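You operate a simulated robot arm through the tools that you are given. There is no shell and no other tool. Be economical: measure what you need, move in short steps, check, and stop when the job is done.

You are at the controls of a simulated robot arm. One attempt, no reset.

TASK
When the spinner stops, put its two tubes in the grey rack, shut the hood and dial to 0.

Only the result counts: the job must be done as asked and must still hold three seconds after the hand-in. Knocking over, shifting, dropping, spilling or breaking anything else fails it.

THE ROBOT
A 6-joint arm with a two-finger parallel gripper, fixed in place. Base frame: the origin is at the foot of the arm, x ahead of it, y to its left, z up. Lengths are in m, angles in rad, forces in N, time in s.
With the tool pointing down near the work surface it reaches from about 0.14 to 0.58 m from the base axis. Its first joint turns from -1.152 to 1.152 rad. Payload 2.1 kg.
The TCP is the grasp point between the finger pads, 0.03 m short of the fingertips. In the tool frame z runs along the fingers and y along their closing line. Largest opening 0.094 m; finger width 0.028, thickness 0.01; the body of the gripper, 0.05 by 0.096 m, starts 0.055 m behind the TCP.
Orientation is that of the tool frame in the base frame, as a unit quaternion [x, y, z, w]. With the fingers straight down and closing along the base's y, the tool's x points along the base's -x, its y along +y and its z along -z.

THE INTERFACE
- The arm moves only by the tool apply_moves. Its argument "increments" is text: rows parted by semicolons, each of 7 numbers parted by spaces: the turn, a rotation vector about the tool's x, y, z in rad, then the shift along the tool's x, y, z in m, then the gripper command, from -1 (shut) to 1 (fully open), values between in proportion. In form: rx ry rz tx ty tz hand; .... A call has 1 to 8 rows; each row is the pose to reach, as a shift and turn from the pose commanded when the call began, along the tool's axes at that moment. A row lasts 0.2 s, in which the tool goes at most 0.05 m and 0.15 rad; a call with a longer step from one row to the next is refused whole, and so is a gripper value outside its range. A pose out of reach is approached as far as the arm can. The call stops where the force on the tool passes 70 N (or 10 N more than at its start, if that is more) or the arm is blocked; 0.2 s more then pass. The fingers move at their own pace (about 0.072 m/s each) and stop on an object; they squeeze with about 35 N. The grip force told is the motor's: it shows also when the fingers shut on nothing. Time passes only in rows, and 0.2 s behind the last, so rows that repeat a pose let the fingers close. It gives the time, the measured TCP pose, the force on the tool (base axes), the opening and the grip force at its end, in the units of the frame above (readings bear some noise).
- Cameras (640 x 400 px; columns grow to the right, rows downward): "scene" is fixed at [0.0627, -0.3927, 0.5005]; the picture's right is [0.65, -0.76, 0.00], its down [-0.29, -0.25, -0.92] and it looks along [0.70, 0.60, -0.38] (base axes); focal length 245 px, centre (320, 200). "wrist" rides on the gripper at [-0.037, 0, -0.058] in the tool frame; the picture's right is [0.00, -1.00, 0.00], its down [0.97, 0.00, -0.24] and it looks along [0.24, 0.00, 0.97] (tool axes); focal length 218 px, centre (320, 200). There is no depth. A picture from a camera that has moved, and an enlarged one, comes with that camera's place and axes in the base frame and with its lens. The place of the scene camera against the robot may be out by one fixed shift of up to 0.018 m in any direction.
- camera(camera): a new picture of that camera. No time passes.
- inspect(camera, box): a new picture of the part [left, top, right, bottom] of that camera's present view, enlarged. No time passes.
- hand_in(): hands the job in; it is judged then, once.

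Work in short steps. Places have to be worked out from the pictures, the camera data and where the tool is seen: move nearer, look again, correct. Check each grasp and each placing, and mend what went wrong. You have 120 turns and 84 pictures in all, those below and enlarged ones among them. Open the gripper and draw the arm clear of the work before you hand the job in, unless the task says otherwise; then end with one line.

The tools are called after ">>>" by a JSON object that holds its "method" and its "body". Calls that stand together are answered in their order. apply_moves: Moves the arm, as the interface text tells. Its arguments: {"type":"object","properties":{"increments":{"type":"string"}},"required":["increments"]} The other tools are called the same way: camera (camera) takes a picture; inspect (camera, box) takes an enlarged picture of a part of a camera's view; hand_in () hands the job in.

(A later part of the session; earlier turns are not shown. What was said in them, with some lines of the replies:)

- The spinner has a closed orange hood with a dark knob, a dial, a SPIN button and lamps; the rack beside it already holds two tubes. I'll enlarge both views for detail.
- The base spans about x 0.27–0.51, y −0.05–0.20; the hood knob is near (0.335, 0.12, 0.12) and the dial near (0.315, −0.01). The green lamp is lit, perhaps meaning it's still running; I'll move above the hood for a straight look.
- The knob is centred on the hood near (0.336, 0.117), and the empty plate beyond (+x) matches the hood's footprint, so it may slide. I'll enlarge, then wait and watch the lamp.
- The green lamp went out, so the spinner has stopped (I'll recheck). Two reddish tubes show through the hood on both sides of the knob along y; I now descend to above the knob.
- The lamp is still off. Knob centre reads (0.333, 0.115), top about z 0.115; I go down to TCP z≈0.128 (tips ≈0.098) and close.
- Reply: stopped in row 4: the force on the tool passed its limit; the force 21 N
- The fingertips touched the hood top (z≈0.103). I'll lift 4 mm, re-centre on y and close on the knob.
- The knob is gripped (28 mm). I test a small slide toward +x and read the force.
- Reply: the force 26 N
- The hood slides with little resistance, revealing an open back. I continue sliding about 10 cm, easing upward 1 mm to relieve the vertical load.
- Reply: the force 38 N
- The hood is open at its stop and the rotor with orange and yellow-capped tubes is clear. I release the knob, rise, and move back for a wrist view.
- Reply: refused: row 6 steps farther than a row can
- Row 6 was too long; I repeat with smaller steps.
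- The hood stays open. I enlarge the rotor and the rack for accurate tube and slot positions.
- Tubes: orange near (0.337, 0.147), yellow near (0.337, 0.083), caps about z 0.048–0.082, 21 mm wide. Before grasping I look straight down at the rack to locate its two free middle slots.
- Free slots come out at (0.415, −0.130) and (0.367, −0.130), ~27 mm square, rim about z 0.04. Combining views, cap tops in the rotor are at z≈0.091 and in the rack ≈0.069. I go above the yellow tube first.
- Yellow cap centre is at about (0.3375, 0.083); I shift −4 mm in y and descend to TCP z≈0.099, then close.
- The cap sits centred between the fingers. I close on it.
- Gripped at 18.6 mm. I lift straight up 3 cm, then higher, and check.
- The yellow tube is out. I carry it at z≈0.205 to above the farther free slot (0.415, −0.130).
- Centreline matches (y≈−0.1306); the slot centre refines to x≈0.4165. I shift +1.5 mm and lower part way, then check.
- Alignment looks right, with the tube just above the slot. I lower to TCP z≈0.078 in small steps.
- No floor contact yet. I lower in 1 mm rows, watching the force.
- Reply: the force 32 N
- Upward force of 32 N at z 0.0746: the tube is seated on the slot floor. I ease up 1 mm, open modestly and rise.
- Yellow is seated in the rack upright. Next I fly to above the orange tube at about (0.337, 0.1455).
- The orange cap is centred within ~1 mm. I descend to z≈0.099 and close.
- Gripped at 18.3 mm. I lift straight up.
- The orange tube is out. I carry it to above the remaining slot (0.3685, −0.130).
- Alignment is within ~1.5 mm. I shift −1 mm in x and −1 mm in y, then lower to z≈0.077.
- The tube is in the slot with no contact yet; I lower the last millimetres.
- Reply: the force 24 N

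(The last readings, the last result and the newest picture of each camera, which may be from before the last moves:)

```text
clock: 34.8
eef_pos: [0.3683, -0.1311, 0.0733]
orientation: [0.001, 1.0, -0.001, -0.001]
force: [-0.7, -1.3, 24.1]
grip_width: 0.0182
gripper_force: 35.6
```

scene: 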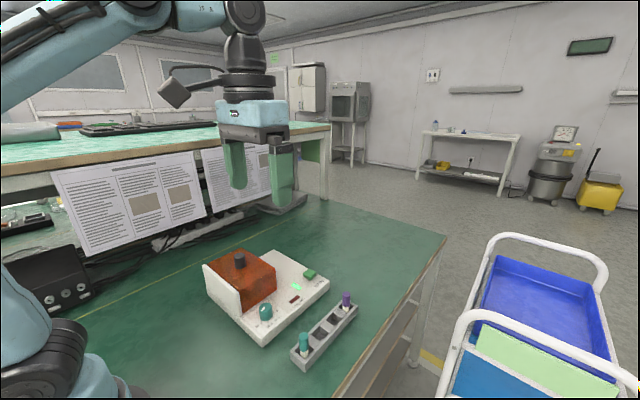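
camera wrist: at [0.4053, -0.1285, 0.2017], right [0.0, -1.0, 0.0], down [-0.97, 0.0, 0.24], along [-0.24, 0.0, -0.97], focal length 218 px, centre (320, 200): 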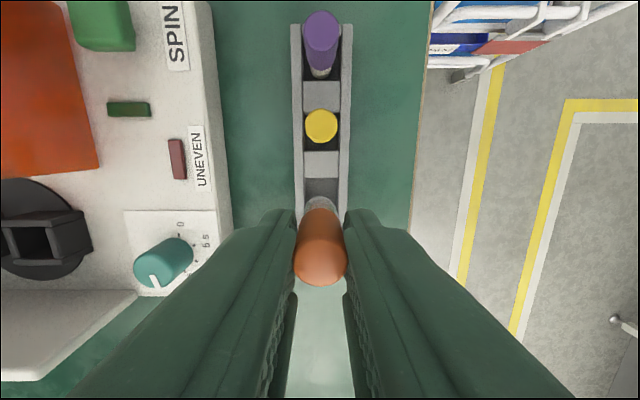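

Seated (24 N). I ease up, open, and rise.

>>> {"method": "apply_moves", "body": {"increments": "0 0 0 0 0 -0.0015 -1; 0 0 0 0 0 -0.0015 -0.1; 0 0 0 0 0 -0.0015 -0.1; 0 0 0 0 0 -0.0015 -0.1; 0 0 0 0 0 -0.03 -0.1; 0 0 0 0 0 -0.07 -0.1; 0 0 0 0 0 -0.11 -0.1; 0 0 0 0 0 -0.15 -0.1"}}

>>> {"method": "inspect", "body": {"camera": "scene", "box": [250, 250, 370, 370]}}

>>> {"method": "camera", "body": {"camera": "wrist"}}

```text
clock: 36.6
eef_pos: [0.3685, -0.1302, 0.2239]
orientation: [0.0, 1.0, -0.001, -0.001]
force: [-0.6, -0.3, 0.3]
grip_width: 0.0424
gripper_force: 0.0
```

```text
3.33 times, centred on (310, 310) of scene
camera zoom: at [0.0626, -0.3927, 0.5005], right [0.65, -0.76, 0.0], down [-0.29, -0.25, -0.92], along [0.7, 0.6, -0.38], focal length 816 px, centre (353, -167)
```

zoom: 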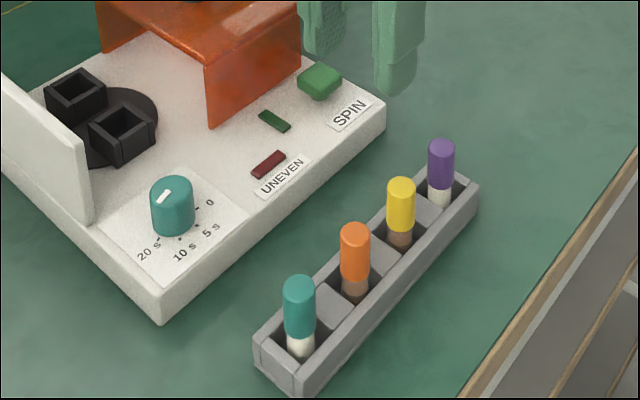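

```text
40 pictures are left
camera wrist: at [0.4068, -0.1307, 0.2817], right [0.0, -1.0, 0.0], down [-0.97, 0.0, 0.24], along [-0.24, 0.0, -0.97], focal length 218 px, centre (320, 200)
```

wrist: 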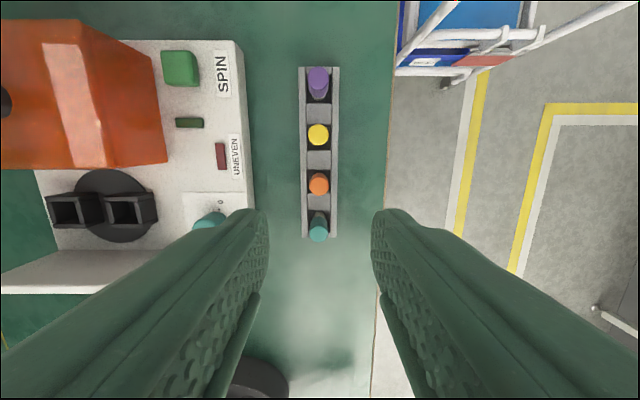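

Both tubes stand in the rack. Next the hood: I go above its knob at about (0.439, 0.115).

>>> {"method": "apply_moves", "body": {"increments": "0 0 0 -0.01 0.042 0 0.2; 0 0 0 -0.02 0.084 0 0.2; 0 0 0 -0.03 0.126 0 0.2; 0 0 0 -0.045 0.168 0 0.2; 0 0 0 -0.06 0.21 0 0.2; 0 0 0 -0.0705 0.245 0 0.2; 0 0 0 -0.0705 0.245 0.03 0.2; 0 0 0 -0.0705 0.245 0.03 0.2"}}

>>> {"method": "camera", "body": {"camera": "wrist"}}

```text
clock: 38.4
eef_pos: [0.4384, 0.116, 0.1947]
orientation: [0.001, 1.0, -0.001, -0.001]
force: [0.5, -0.1, -0.3]
grip_width: 0.0564
gripper_force: 0.1
```

```text
39 pictures are left
camera wrist: at [0.4762, 0.1167, 0.2521], right [0.0, -1.0, 0.0], down [-0.97, 0.0, 0.24], along [-0.24, 0.0, -0.97], focal length 218 px, centre (320, 200)
```

wrist: 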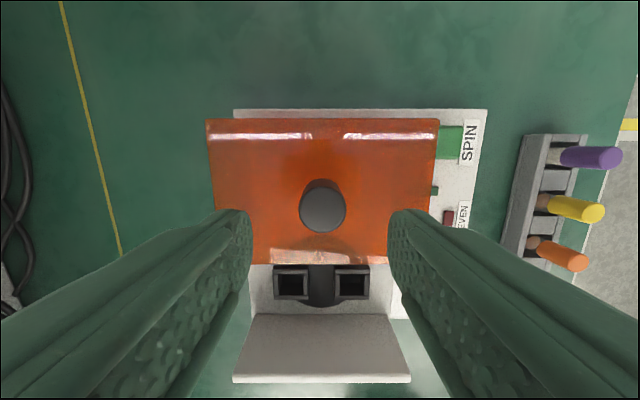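

Knob centre (0.4385, 0.115) — aligned. I descend to TCP z 0.139 and grip it.

>>> {"method": "apply_moves", "body": {"increments": "0 0 0 0 -0.001 0.02 0.2; 0 0 0 0 -0.001 0.04 0.2; 0 0 0 0 -0.001 0.0555 0.2; 0 0 0 0 -0.001 0.0555 0.2; 0 0 0 0 -0.001 0.0555 -1; 0 0 0 0 -0.001 0.0555 -1; 0 0 0 0 -0.001 0.0555 -1; 0 0 0 0 -0.001 0.0555 -1"}}

```text
clock: 40.2
eef_pos: [0.4384, 0.1149, 0.1373]
orientation: [0.001, 1.0, -0.001, -0.001]
force: [0.2, -6.2, -7.9]
grip_width: 0.0274
gripper_force: 44.6
```

Gripped at 27 mm. I slide the hood back toward −x by 10 cm.

>>> {"method": "apply_moves", "body": {"increments": "0 0 0 0.014 0 -0.001 -1; 0 0 0 0.028 0 -0.001 -1; 0 0 0 0.042 0 -0.001 -1; 0 0 0 0.056 0 -0.001 -1; 0 0 0 0.07 0 -0.001 -1; 0 0 0 0.084 0 -0.001 -1; 0 0 0 0.098 0 -0.001 -1; 0 0 0 0.103 0 -0.001 -1"}}

>>> {"method": "inspect", "body": {"camera": "scene", "box": [180, 195, 370, 345]}}

```text
clock: 42.0
eef_pos: [0.3361, 0.1147, 0.1382]
orientation: [-0.001, 1.0, 0.002, 0.0]
force: [-1.0, 26.8, 24.2]
grip_width: 0.0275
gripper_force: 45.6
```

```text
2.67 times, centred on (275, 270) of scene
camera zoom: at [0.0626, -0.3927, 0.5005], right [0.65, -0.76, 0.0], down [-0.29, -0.25, -0.92], along [0.7, 0.6, -0.38], focal length 652 px, centre (440, 13)
```

zoom: 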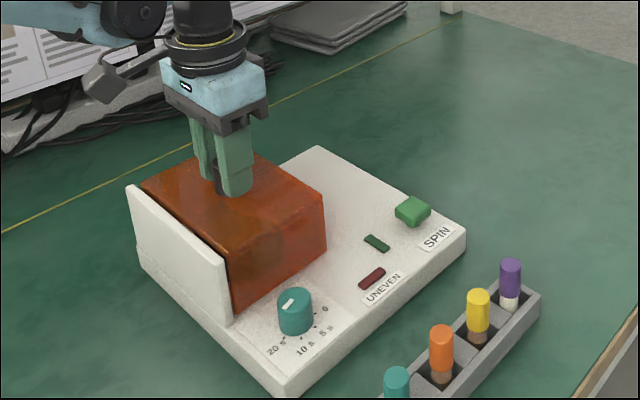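

Nearly shut; x force is still nil, so I push 1 mm at a time until it meets the back plate.

>>> {"method": "apply_moves", "body": {"increments": "0 0 0 0.001 0 0 -1; 0 0 0 0.002 0 0 -1; 0 0 0 0.003 0 0 -1; 0 0 0 0.003 0 0 -1"}}

>>> {"method": "inspect", "body": {"camera": "scene", "box": [190, 235, 290, 335]}}

```text
clock: 43.0
eef_pos: [0.3328, 0.1137, 0.1369]
orientation: [0.0, 1.0, 0.003, 0.001]
force: [16.2, 31.6, 0.6]
grip_width: 0.0274
gripper_force: 44.6
```

```text
4.00 times, centred on (240, 285) of scene
camera zoom: at [0.0627, -0.3927, 0.5005], right [0.65, -0.76, 0.0], down [-0.29, -0.25, -0.92], along [0.7, 0.6, -0.38], focal length 979 px, centre (640, -140)
```

zoom: 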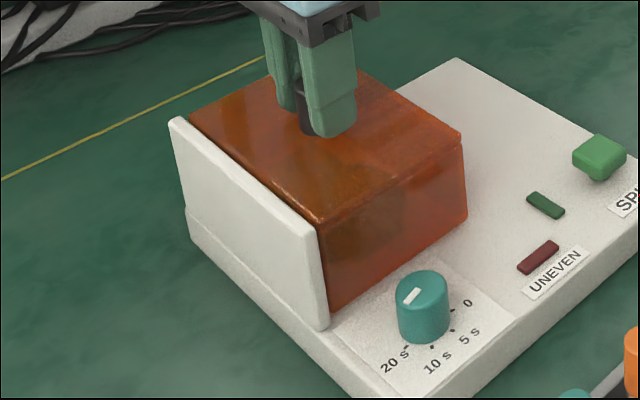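

The hood is against its stop (+16 N in x, same position as initially). I release, rise and move above the dial.

>>> {"method": "apply_moves", "body": {"increments": "0 0 0 -0.0005 0 0 0.2; 0 0 0 -0.0005 0 0 0.2; 0 0 0 -0.0005 0 0 0.2; 0 0 0 -0.0005 0 -0.03 0.2; 0 0 0 -0.0005 0 -0.065 0.2; 0 0 0 0.005 -0.04 -0.075 0.2; 0 0 0 0.01 -0.08 -0.075 0.2; 0 0 0 0.017 -0.122 -0.075 0.2"}}

>>> {"method": "camera", "body": {"camera": "wrist"}}

>>> {"method": "inspect", "body": {"camera": "scene", "box": [190, 235, 330, 345]}}

```text
clock: 44.8
eef_pos: [0.3129, -0.0061, 0.211]
orientation: [0.0, 1.0, -0.001, -0.001]
force: [0.0, 0.6, -0.2]
grip_width: 0.0565
gripper_force: 0.1
```

```text
36 pictures are left
camera wrist: at [0.3516, -0.0066, 0.2692], right [0.0, -1.0, 0.0], down [-0.97, 0.0, 0.24], along [-0.24, 0.0, -0.97], focal length 218 px, centre (320, 200)
```

wrist: 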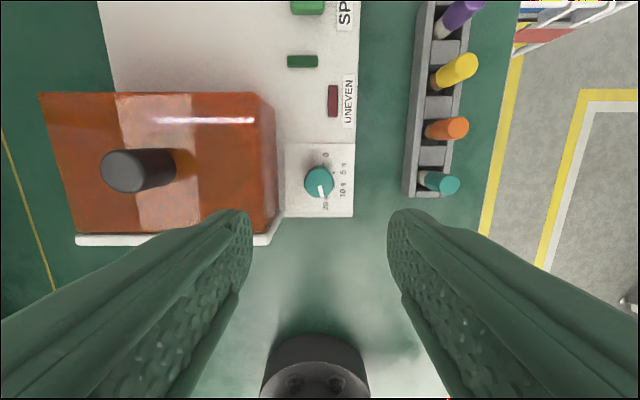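

```text
3.64 times, centred on (260, 290) of scene
camera zoom: at [0.0627, -0.3927, 0.5005], right [0.65, -0.76, 0.0], down [-0.29, -0.25, -0.92], along [0.7, 0.6, -0.38], focal length 890 px, centre (538, -127)
```

zoom: 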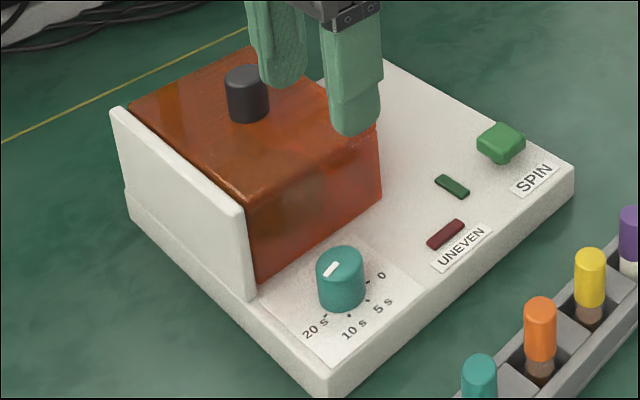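

>>> {"method": "inspect", "body": {"camera": "wrist", "box": [280, 140, 360, 220]}}

```text
5.00 times, centred on (320, 180) of wrist
camera zoom: at [0.3516, -0.0066, 0.2692], right [0.0, -1.0, 0.0], down [-0.97, 0.0, 0.24], along [-0.24, 0.0, -0.97], focal length 1091 px, centre (320, 300)
```

zoom: 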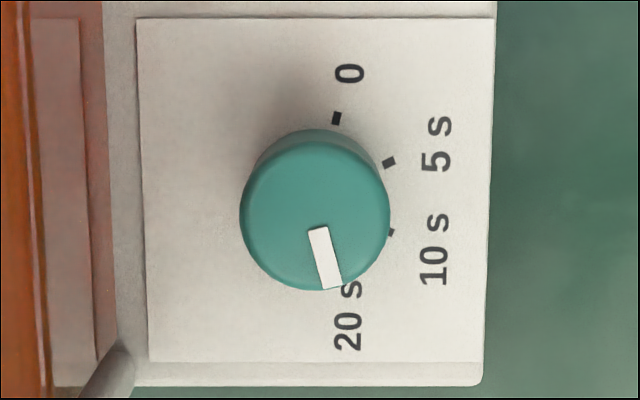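

The pointer is at 20 s; "0" lies ≈147° counter-clockwise from above (tool rz −2.56 rad). Dial centre ≈(0.316, −0.0055), top z≈0.056. I pre-turn the tool +1.28 rad at height so that the sweep is symmetric.

>>> {"method": "apply_moves", "body": {"increments": "0 0 0.145 -0.0025 0.0005 0.005 -0.1; 0 0 0.29 -0.0025 0.0005 0.01 -0.1; 0 0 0.435 -0.0025 0.0005 0.015 -0.1; 0 0 0.58 -0.0025 0.0005 0.02 -0.1; 0 0 0.725 -0.0025 0.0005 0.025 -0.1; 0 0 0.87 -0.0025 0.0005 0.03 -0.1; 0 0 1.015 -0.0025 0.0005 0.035 -0.1; 0 0 1.16 -0.0025 0.0005 0.04 -0.1"}}

>>> {"method": "apply_moves", "body": {"increments": "0 0 0.12 0 0 0.03 -0.1; 0 0 0.12 0 0 0.05 -0.1; 0 0 0.12 0 0 0.05 -0.1"}}

>>> {"method": "camera", "body": {"camera": "wrist"}}

>>> {"method": "camera", "body": {"camera": "scene"}}

```text
clock: 46.6
eef_pos: [0.3178, -0.007, 0.1711]
orientation: [0.551, 0.835, -0.001, -0.001]
force: [-0.6, -0.2, 0.1]
grip_width: 0.0425
gripper_force: 0.1
```

```text
clock: 47.4
eef_pos: [0.3173, -0.0069, 0.1224]
orientation: [0.598, 0.802, -0.001, -0.001]
force: [0.3, -0.3, -0.5]
grip_width: 0.0423
gripper_force: 0.1
```

```text
33 pictures are left
camera wrist: at [0.3282, -0.0418, 0.181], right [-0.96, -0.29, 0.0], down [-0.28, 0.93, 0.24], along [-0.07, 0.23, -0.97], focal length 218 px, centre (320, 200)
```

wrist: 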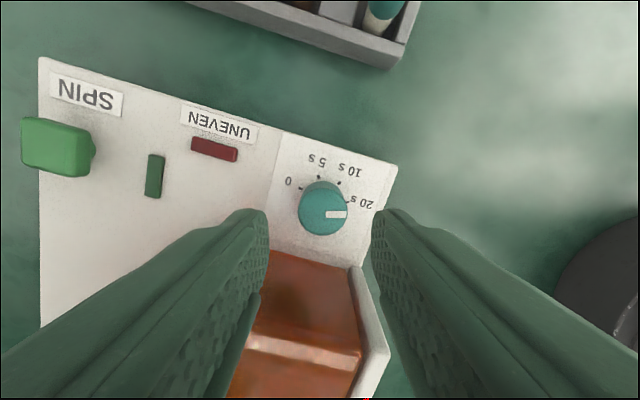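

```text
32 pictures are left
```

scene: 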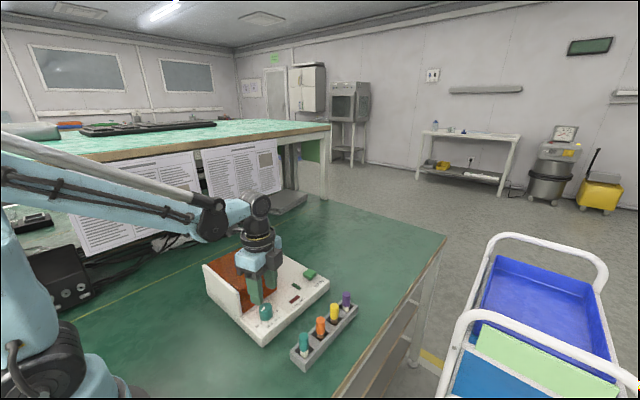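

The dial is nearly centred between the fingers (within 2 mm). I correct by 1.5 mm and descend to TCP z≈0.073.

>>> {"method": "apply_moves", "body": {"increments": "0 0 0 -0.001 -0.0015 0.02 -0.1; 0 0 0 -0.001 -0.0015 0.035 -0.1; 0 0 0 -0.001 -0.0015 0.049 -0.1; 0 0 0 -0.001 -0.0015 0.049 -0.1"}}

>>> {"method": "camera", "body": {"camera": "wrist"}}

>>> {"method": "inspect", "body": {"camera": "scene", "box": [220, 250, 310, 350]}}

```text
clock: 48.4
eef_pos: [0.3155, -0.0082, 0.0759]
orientation: [0.598, 0.801, 0.0, -0.001]
force: [0.0, 0.3, -0.1]
grip_width: 0.0423
gripper_force: 0.1
```

```text
31 pictures are left
camera wrist: at [0.3278, -0.0435, 0.1329], right [-0.96, -0.29, 0.0], down [-0.28, 0.93, 0.24], along [-0.07, 0.23, -0.97], focal length 218 px, centre (320, 200)
```

wrist: 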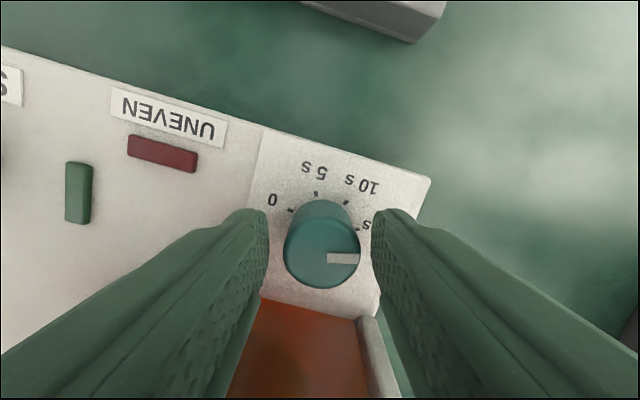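

```text
4.00 times, centred on (265, 300) of scene
camera zoom: at [0.0626, -0.3927, 0.5005], right [0.65, -0.76, 0.0], down [-0.29, -0.25, -0.92], along [0.7, 0.6, -0.38], focal length 979 px, centre (540, -200)
```

zoom: 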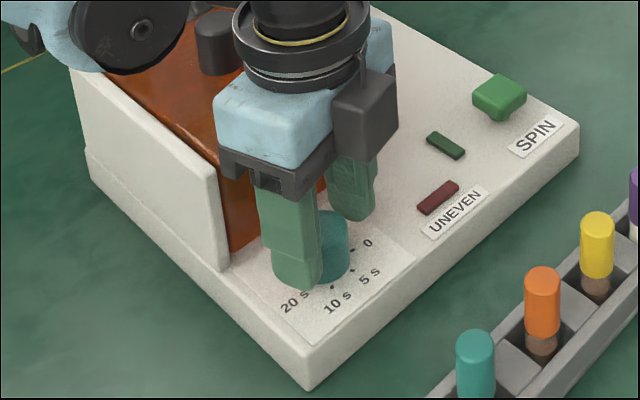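

Aligned within 2 mm; I shift +1.5 mm along tool x, go 3 mm lower and close on the dial.

>>> {"method": "apply_moves", "body": {"increments": "0 0 0 0.0015 0 0.0015 -0.1; 0 0 0 0.0015 0 0.003 -0.1; 0 0 0 0.0015 0 0.003 -0.5; 0 0 0 0.0015 0 0.003 -1; 0 0 0 0.0015 0 0.003 -1; 0 0 0 0.0015 0 0.003 -1"}}

>>> {"method": "camera", "body": {"camera": "wrist"}}

```text
clock: 49.8
eef_pos: [0.3163, -0.007, 0.0711]
orientation: [0.597, 0.802, 0.0, 0.0]
force: [-7.2, -0.3, 6.5]
grip_width: 0.0297
gripper_force: 44.5
```

```text
29 pictures are left
camera wrist: at [0.3268, -0.0425, 0.1295], right [-0.96, -0.29, 0.0], down [-0.28, 0.93, 0.24], along [-0.07, 0.23, -0.97], focal length 218 px, centre (320, 200)
```

wrist: 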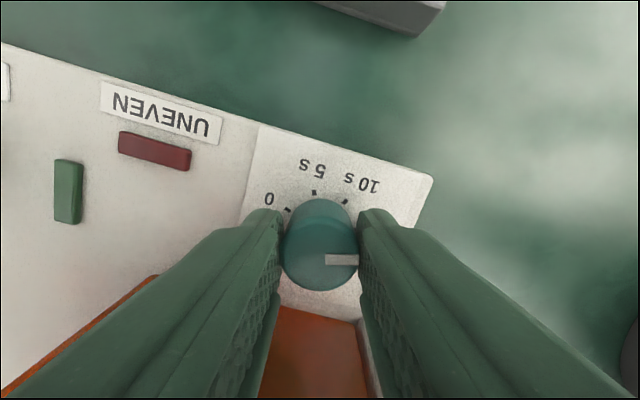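

The dial is gripped (29.7 mm). I turn −0.6 rad about tool z and check that it follows.

>>> {"method": "apply_moves", "body": {"increments": "0 0 -0.12 0 0 0 -1; 0 0 -0.24 0 0 0 -1; 0 0 -0.36 0 0 0 -1; 0 0 -0.48 0 0 0 -1; 0 0 -0.6 0 0 0 -1; 0 0 -0.6 0 0 0 -1"}}

>>> {"method": "camera", "body": {"camera": "wrist"}}

```text
clock: 51.2
eef_pos: [0.3158, -0.0072, 0.0719]
orientation: [0.333, 0.943, 0.0, -0.001]
force: [1.0, 12.7, -16.2]
grip_width: 0.0293
gripper_force: 45.1
```

```text
28 pictures are left
camera wrist: at [0.3457, -0.0299, 0.1295], right [-0.63, -0.78, 0.0], down [-0.76, 0.61, 0.24], along [-0.19, 0.15, -0.97], focal length 218 px, centre (320, 200)
```

wrist: 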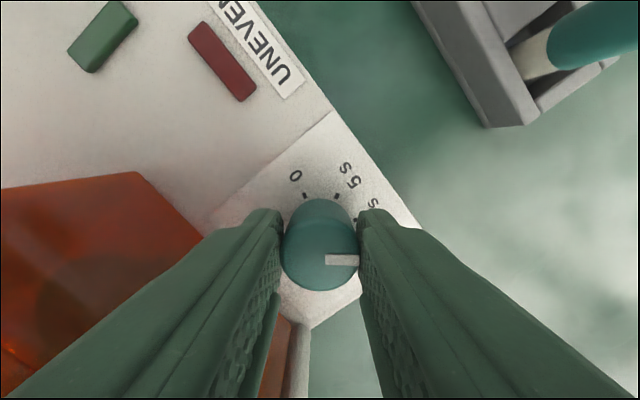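

The dial follows the fingers exactly. I continue the sweep with −1.1 rad.

>>> {"method": "apply_moves", "body": {"increments": "0 0 -0.14 0 0 0 -1; 0 0 -0.28 0 0 0 -1; 0 0 -0.42 0 0 0 -1; 0 0 -0.56 0 0 0 -1; 0 0 -0.7 0 0 0 -1; 0 0 -0.84 0 0 0 -1; 0 0 -0.98 0 0 0 -1; 0 0 -1.1 0 0 0 -1"}}

>>> {"method": "camera", "body": {"camera": "wrist"}}

>>> {"method": "inspect", "body": {"camera": "scene", "box": [190, 210, 330, 350]}}

```text
clock: 53.0
eef_pos: [0.3153, -0.0052, 0.0728]
orientation: [-0.21, 0.978, 0.003, 0.002]
force: [11.5, 28.6, 12.8]
grip_width: 0.0296
gripper_force: 44.9
```

```text
27 pictures are left
camera wrist: at [0.3506, 0.0095, 0.1295], right [0.41, -0.91, -0.01], down [-0.88, -0.4, 0.24], along [-0.22, -0.09, -0.97], focal length 218 px, centre (320, 200)
```

wrist: 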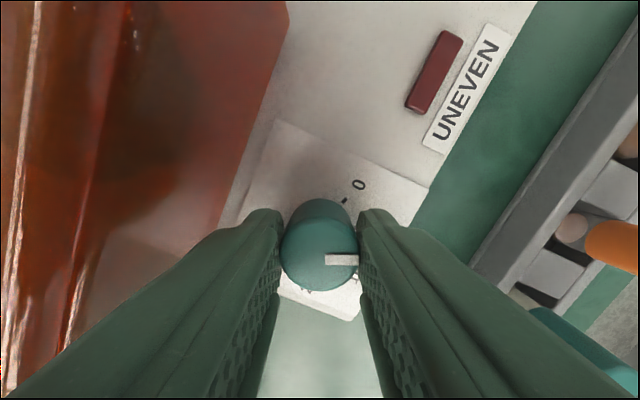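

```text
2.86 times, centred on (260, 280) of scene
camera zoom: at [0.0626, -0.3927, 0.5005], right [0.65, -0.76, 0.0], down [-0.29, -0.25, -0.92], along [0.7, 0.6, -0.38], focal length 699 px, centre (491, -29)
```

zoom: 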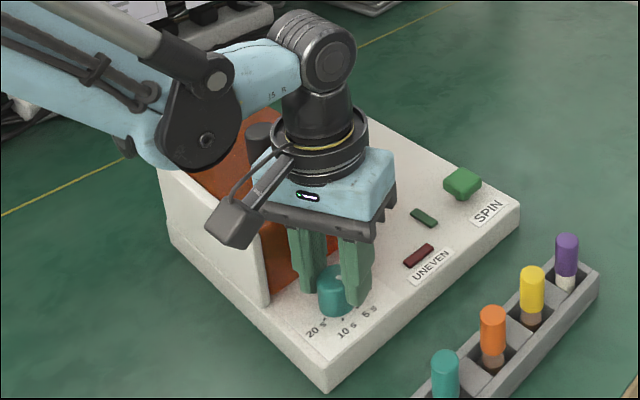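

The pointer now reads 5 s (bearing 65.7°), confirming the mapping; 0 is another ~0.85 rad. I continue, nudging +1 mm to relieve side force.

>>> {"method": "apply_moves", "body": {"increments": "0 0 -0.14 0 0.001 0 -1; 0 0 -0.28 0 0.001 0 -1; 0 0 -0.42 0 0.001 0 -1; 0 0 -0.56 0 0.001 0 -1; 0 0 -0.7 0 0.001 0 -1; 0 0 -0.84 0 0.001 0 -1; 0 0 -0.84 0 0.001 0 -1"}}

>>> {"method": "camera", "body": {"camera": "wrist"}}

```text
clock: 54.6
eef_pos: [0.3153, -0.0064, 0.0717]
orientation: [-0.59, 0.808, 0.004, 0.003]
force: [10.3, 29.7, -11.4]
grip_width: 0.0294
gripper_force: 45.1
```

```text
25 pictures are left
camera wrist: at [0.3272, 0.0298, 0.1298], right [0.95, -0.3, 0.0], down [-0.29, -0.93, 0.23], along [-0.07, -0.22, -0.97], focal length 218 px, centre (320, 200)
```

wrist: 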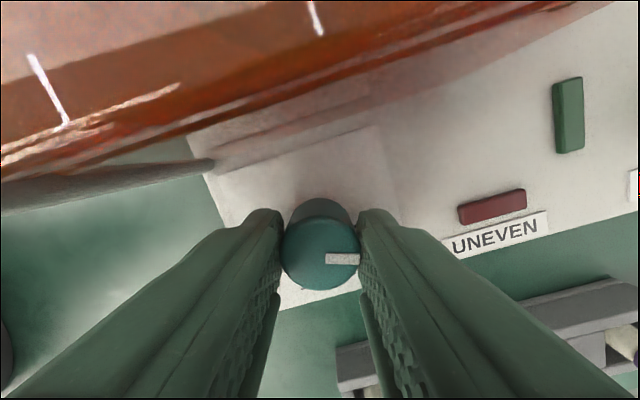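

Pointer bearing is now 17.5°, matching the 0 mark. I release and rise straight up to check.

>>> {"method": "apply_moves", "body": {"increments": "0 0 0 0 0 0 -0.5; 0 0 0 0 0 0 -0.1; 0 0 0 0 0 0 -0.1; 0 0 0 0 0 -0.02 -0.1; 0 0 0 0 0 -0.06 -0.1; 0 0 0 0 0 -0.1 -0.1; 0 0 0 0 0 -0.14 -0.1; 0 0 0 0 0 -0.14 -0.1"}}

>>> {"method": "inspect", "body": {"camera": "wrist", "box": [270, 140, 370, 240]}}

>>> {"method": "inspect", "body": {"camera": "scene", "box": [190, 230, 370, 375]}}

```text
clock: 56.4
eef_pos: [0.3149, -0.0062, 0.2097]
orientation: [-0.589, 0.808, -0.001, -0.001]
force: [-0.8, 0.0, -0.2]
grip_width: 0.0422
gripper_force: 0.1
```

```text
4.00 times, centred on (320, 190) of wrist
camera zoom: at [0.3266, 0.0289, 0.2682], right [0.95, -0.31, 0.0], down [-0.3, -0.92, 0.24], along [-0.07, -0.23, -0.97], focal length 873 px, centre (320, 240)
```

zoom: 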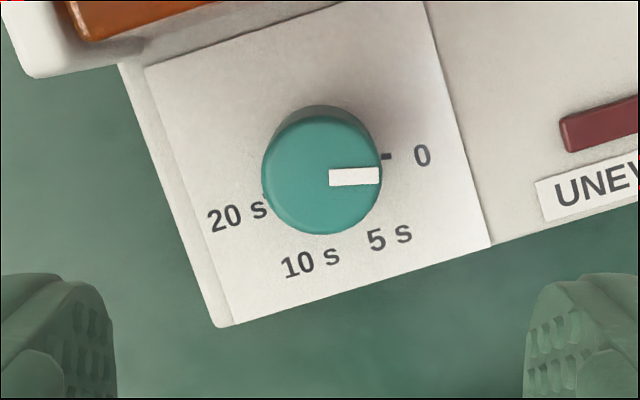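

```text
2.76 times, centred on (280, 302) of scene
camera zoom: at [0.0627, -0.3927, 0.5005], right [0.65, -0.76, 0.0], down [-0.29, -0.25, -0.92], along [0.7, 0.6, -0.38], focal length 675 px, centre (430, -83)
```

zoom: 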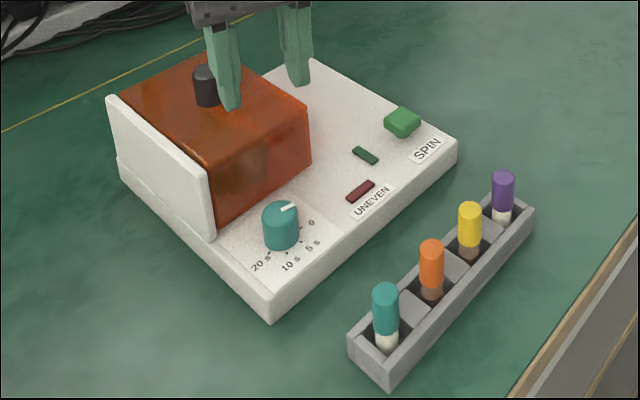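

The pointer is at 0, the hood is shut, and all four tubes stand in the rack undisturbed. I open the gripper and draw the arm higher, then take a final look.

>>> {"method": "apply_moves", "body": {"increments": "0 0 0 0 0 -0.04 0.5; 0 0 0 0 0 -0.08 1; 0 0 0 0 0 -0.12 1; 0 0 0 0 0 -0.15 1; 0 0 0 0 0 -0.15 1"}}

>>> {"method": "inspect", "body": {"camera": "scene", "box": [190, 230, 370, 375]}}

>>> {"method": "inspect", "body": {"camera": "wrist", "box": [220, 80, 420, 280]}}

```text
clock: 57.6
eef_pos: [0.3141, -0.005, 0.3611]
orientation: [-0.589, 0.808, -0.001, -0.001]
force: [-0.6, 0.2, -0.3]
grip_width: 0.094
gripper_force: 0.1
```

```text
2.76 times, centred on (280, 302) of scene
camera zoom: at [0.0627, -0.3927, 0.5005], right [0.65, -0.76, 0.0], down [-0.29, -0.25, -0.92], along [0.7, 0.6, -0.38], focal length 675 px, centre (430, -83)
```

zoom: 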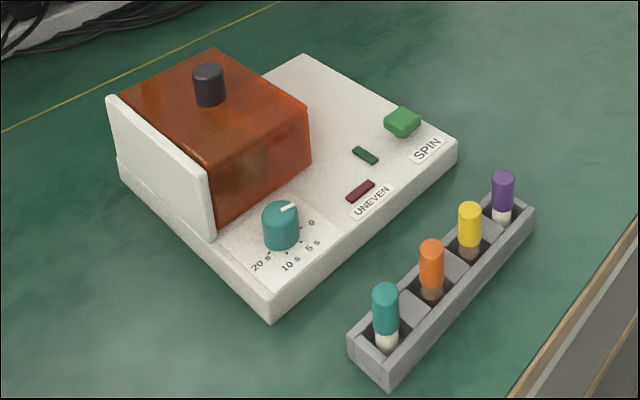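

```text
2.00 times, centred on (320, 180) of wrist
camera zoom: at [0.3251, 0.0307, 0.4195], right [0.95, -0.31, 0.0], down [-0.3, -0.92, 0.24], along [-0.07, -0.23, -0.97], focal length 436 px, centre (320, 240)
```

zoom: 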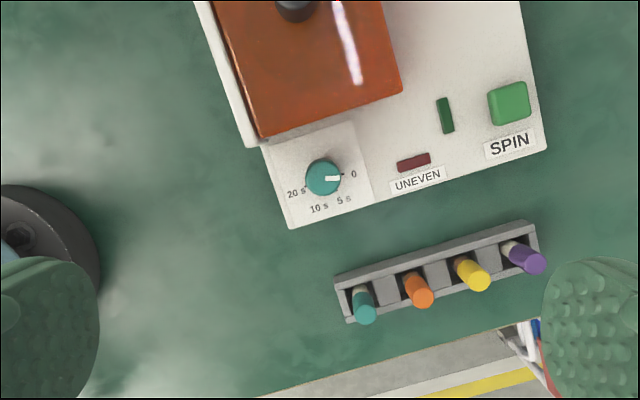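

Everything is in its required state and the arm is clear; I hand the job in.

>>> {"method": "hand_in", "body": {}}

```text
The job is handed in.
```

After the spinner stopped, I put its orange and yellow tubes in the grey rack's two free slots, slid the hood shut, turned the dial to 0, and handed the job in with the arm clear.
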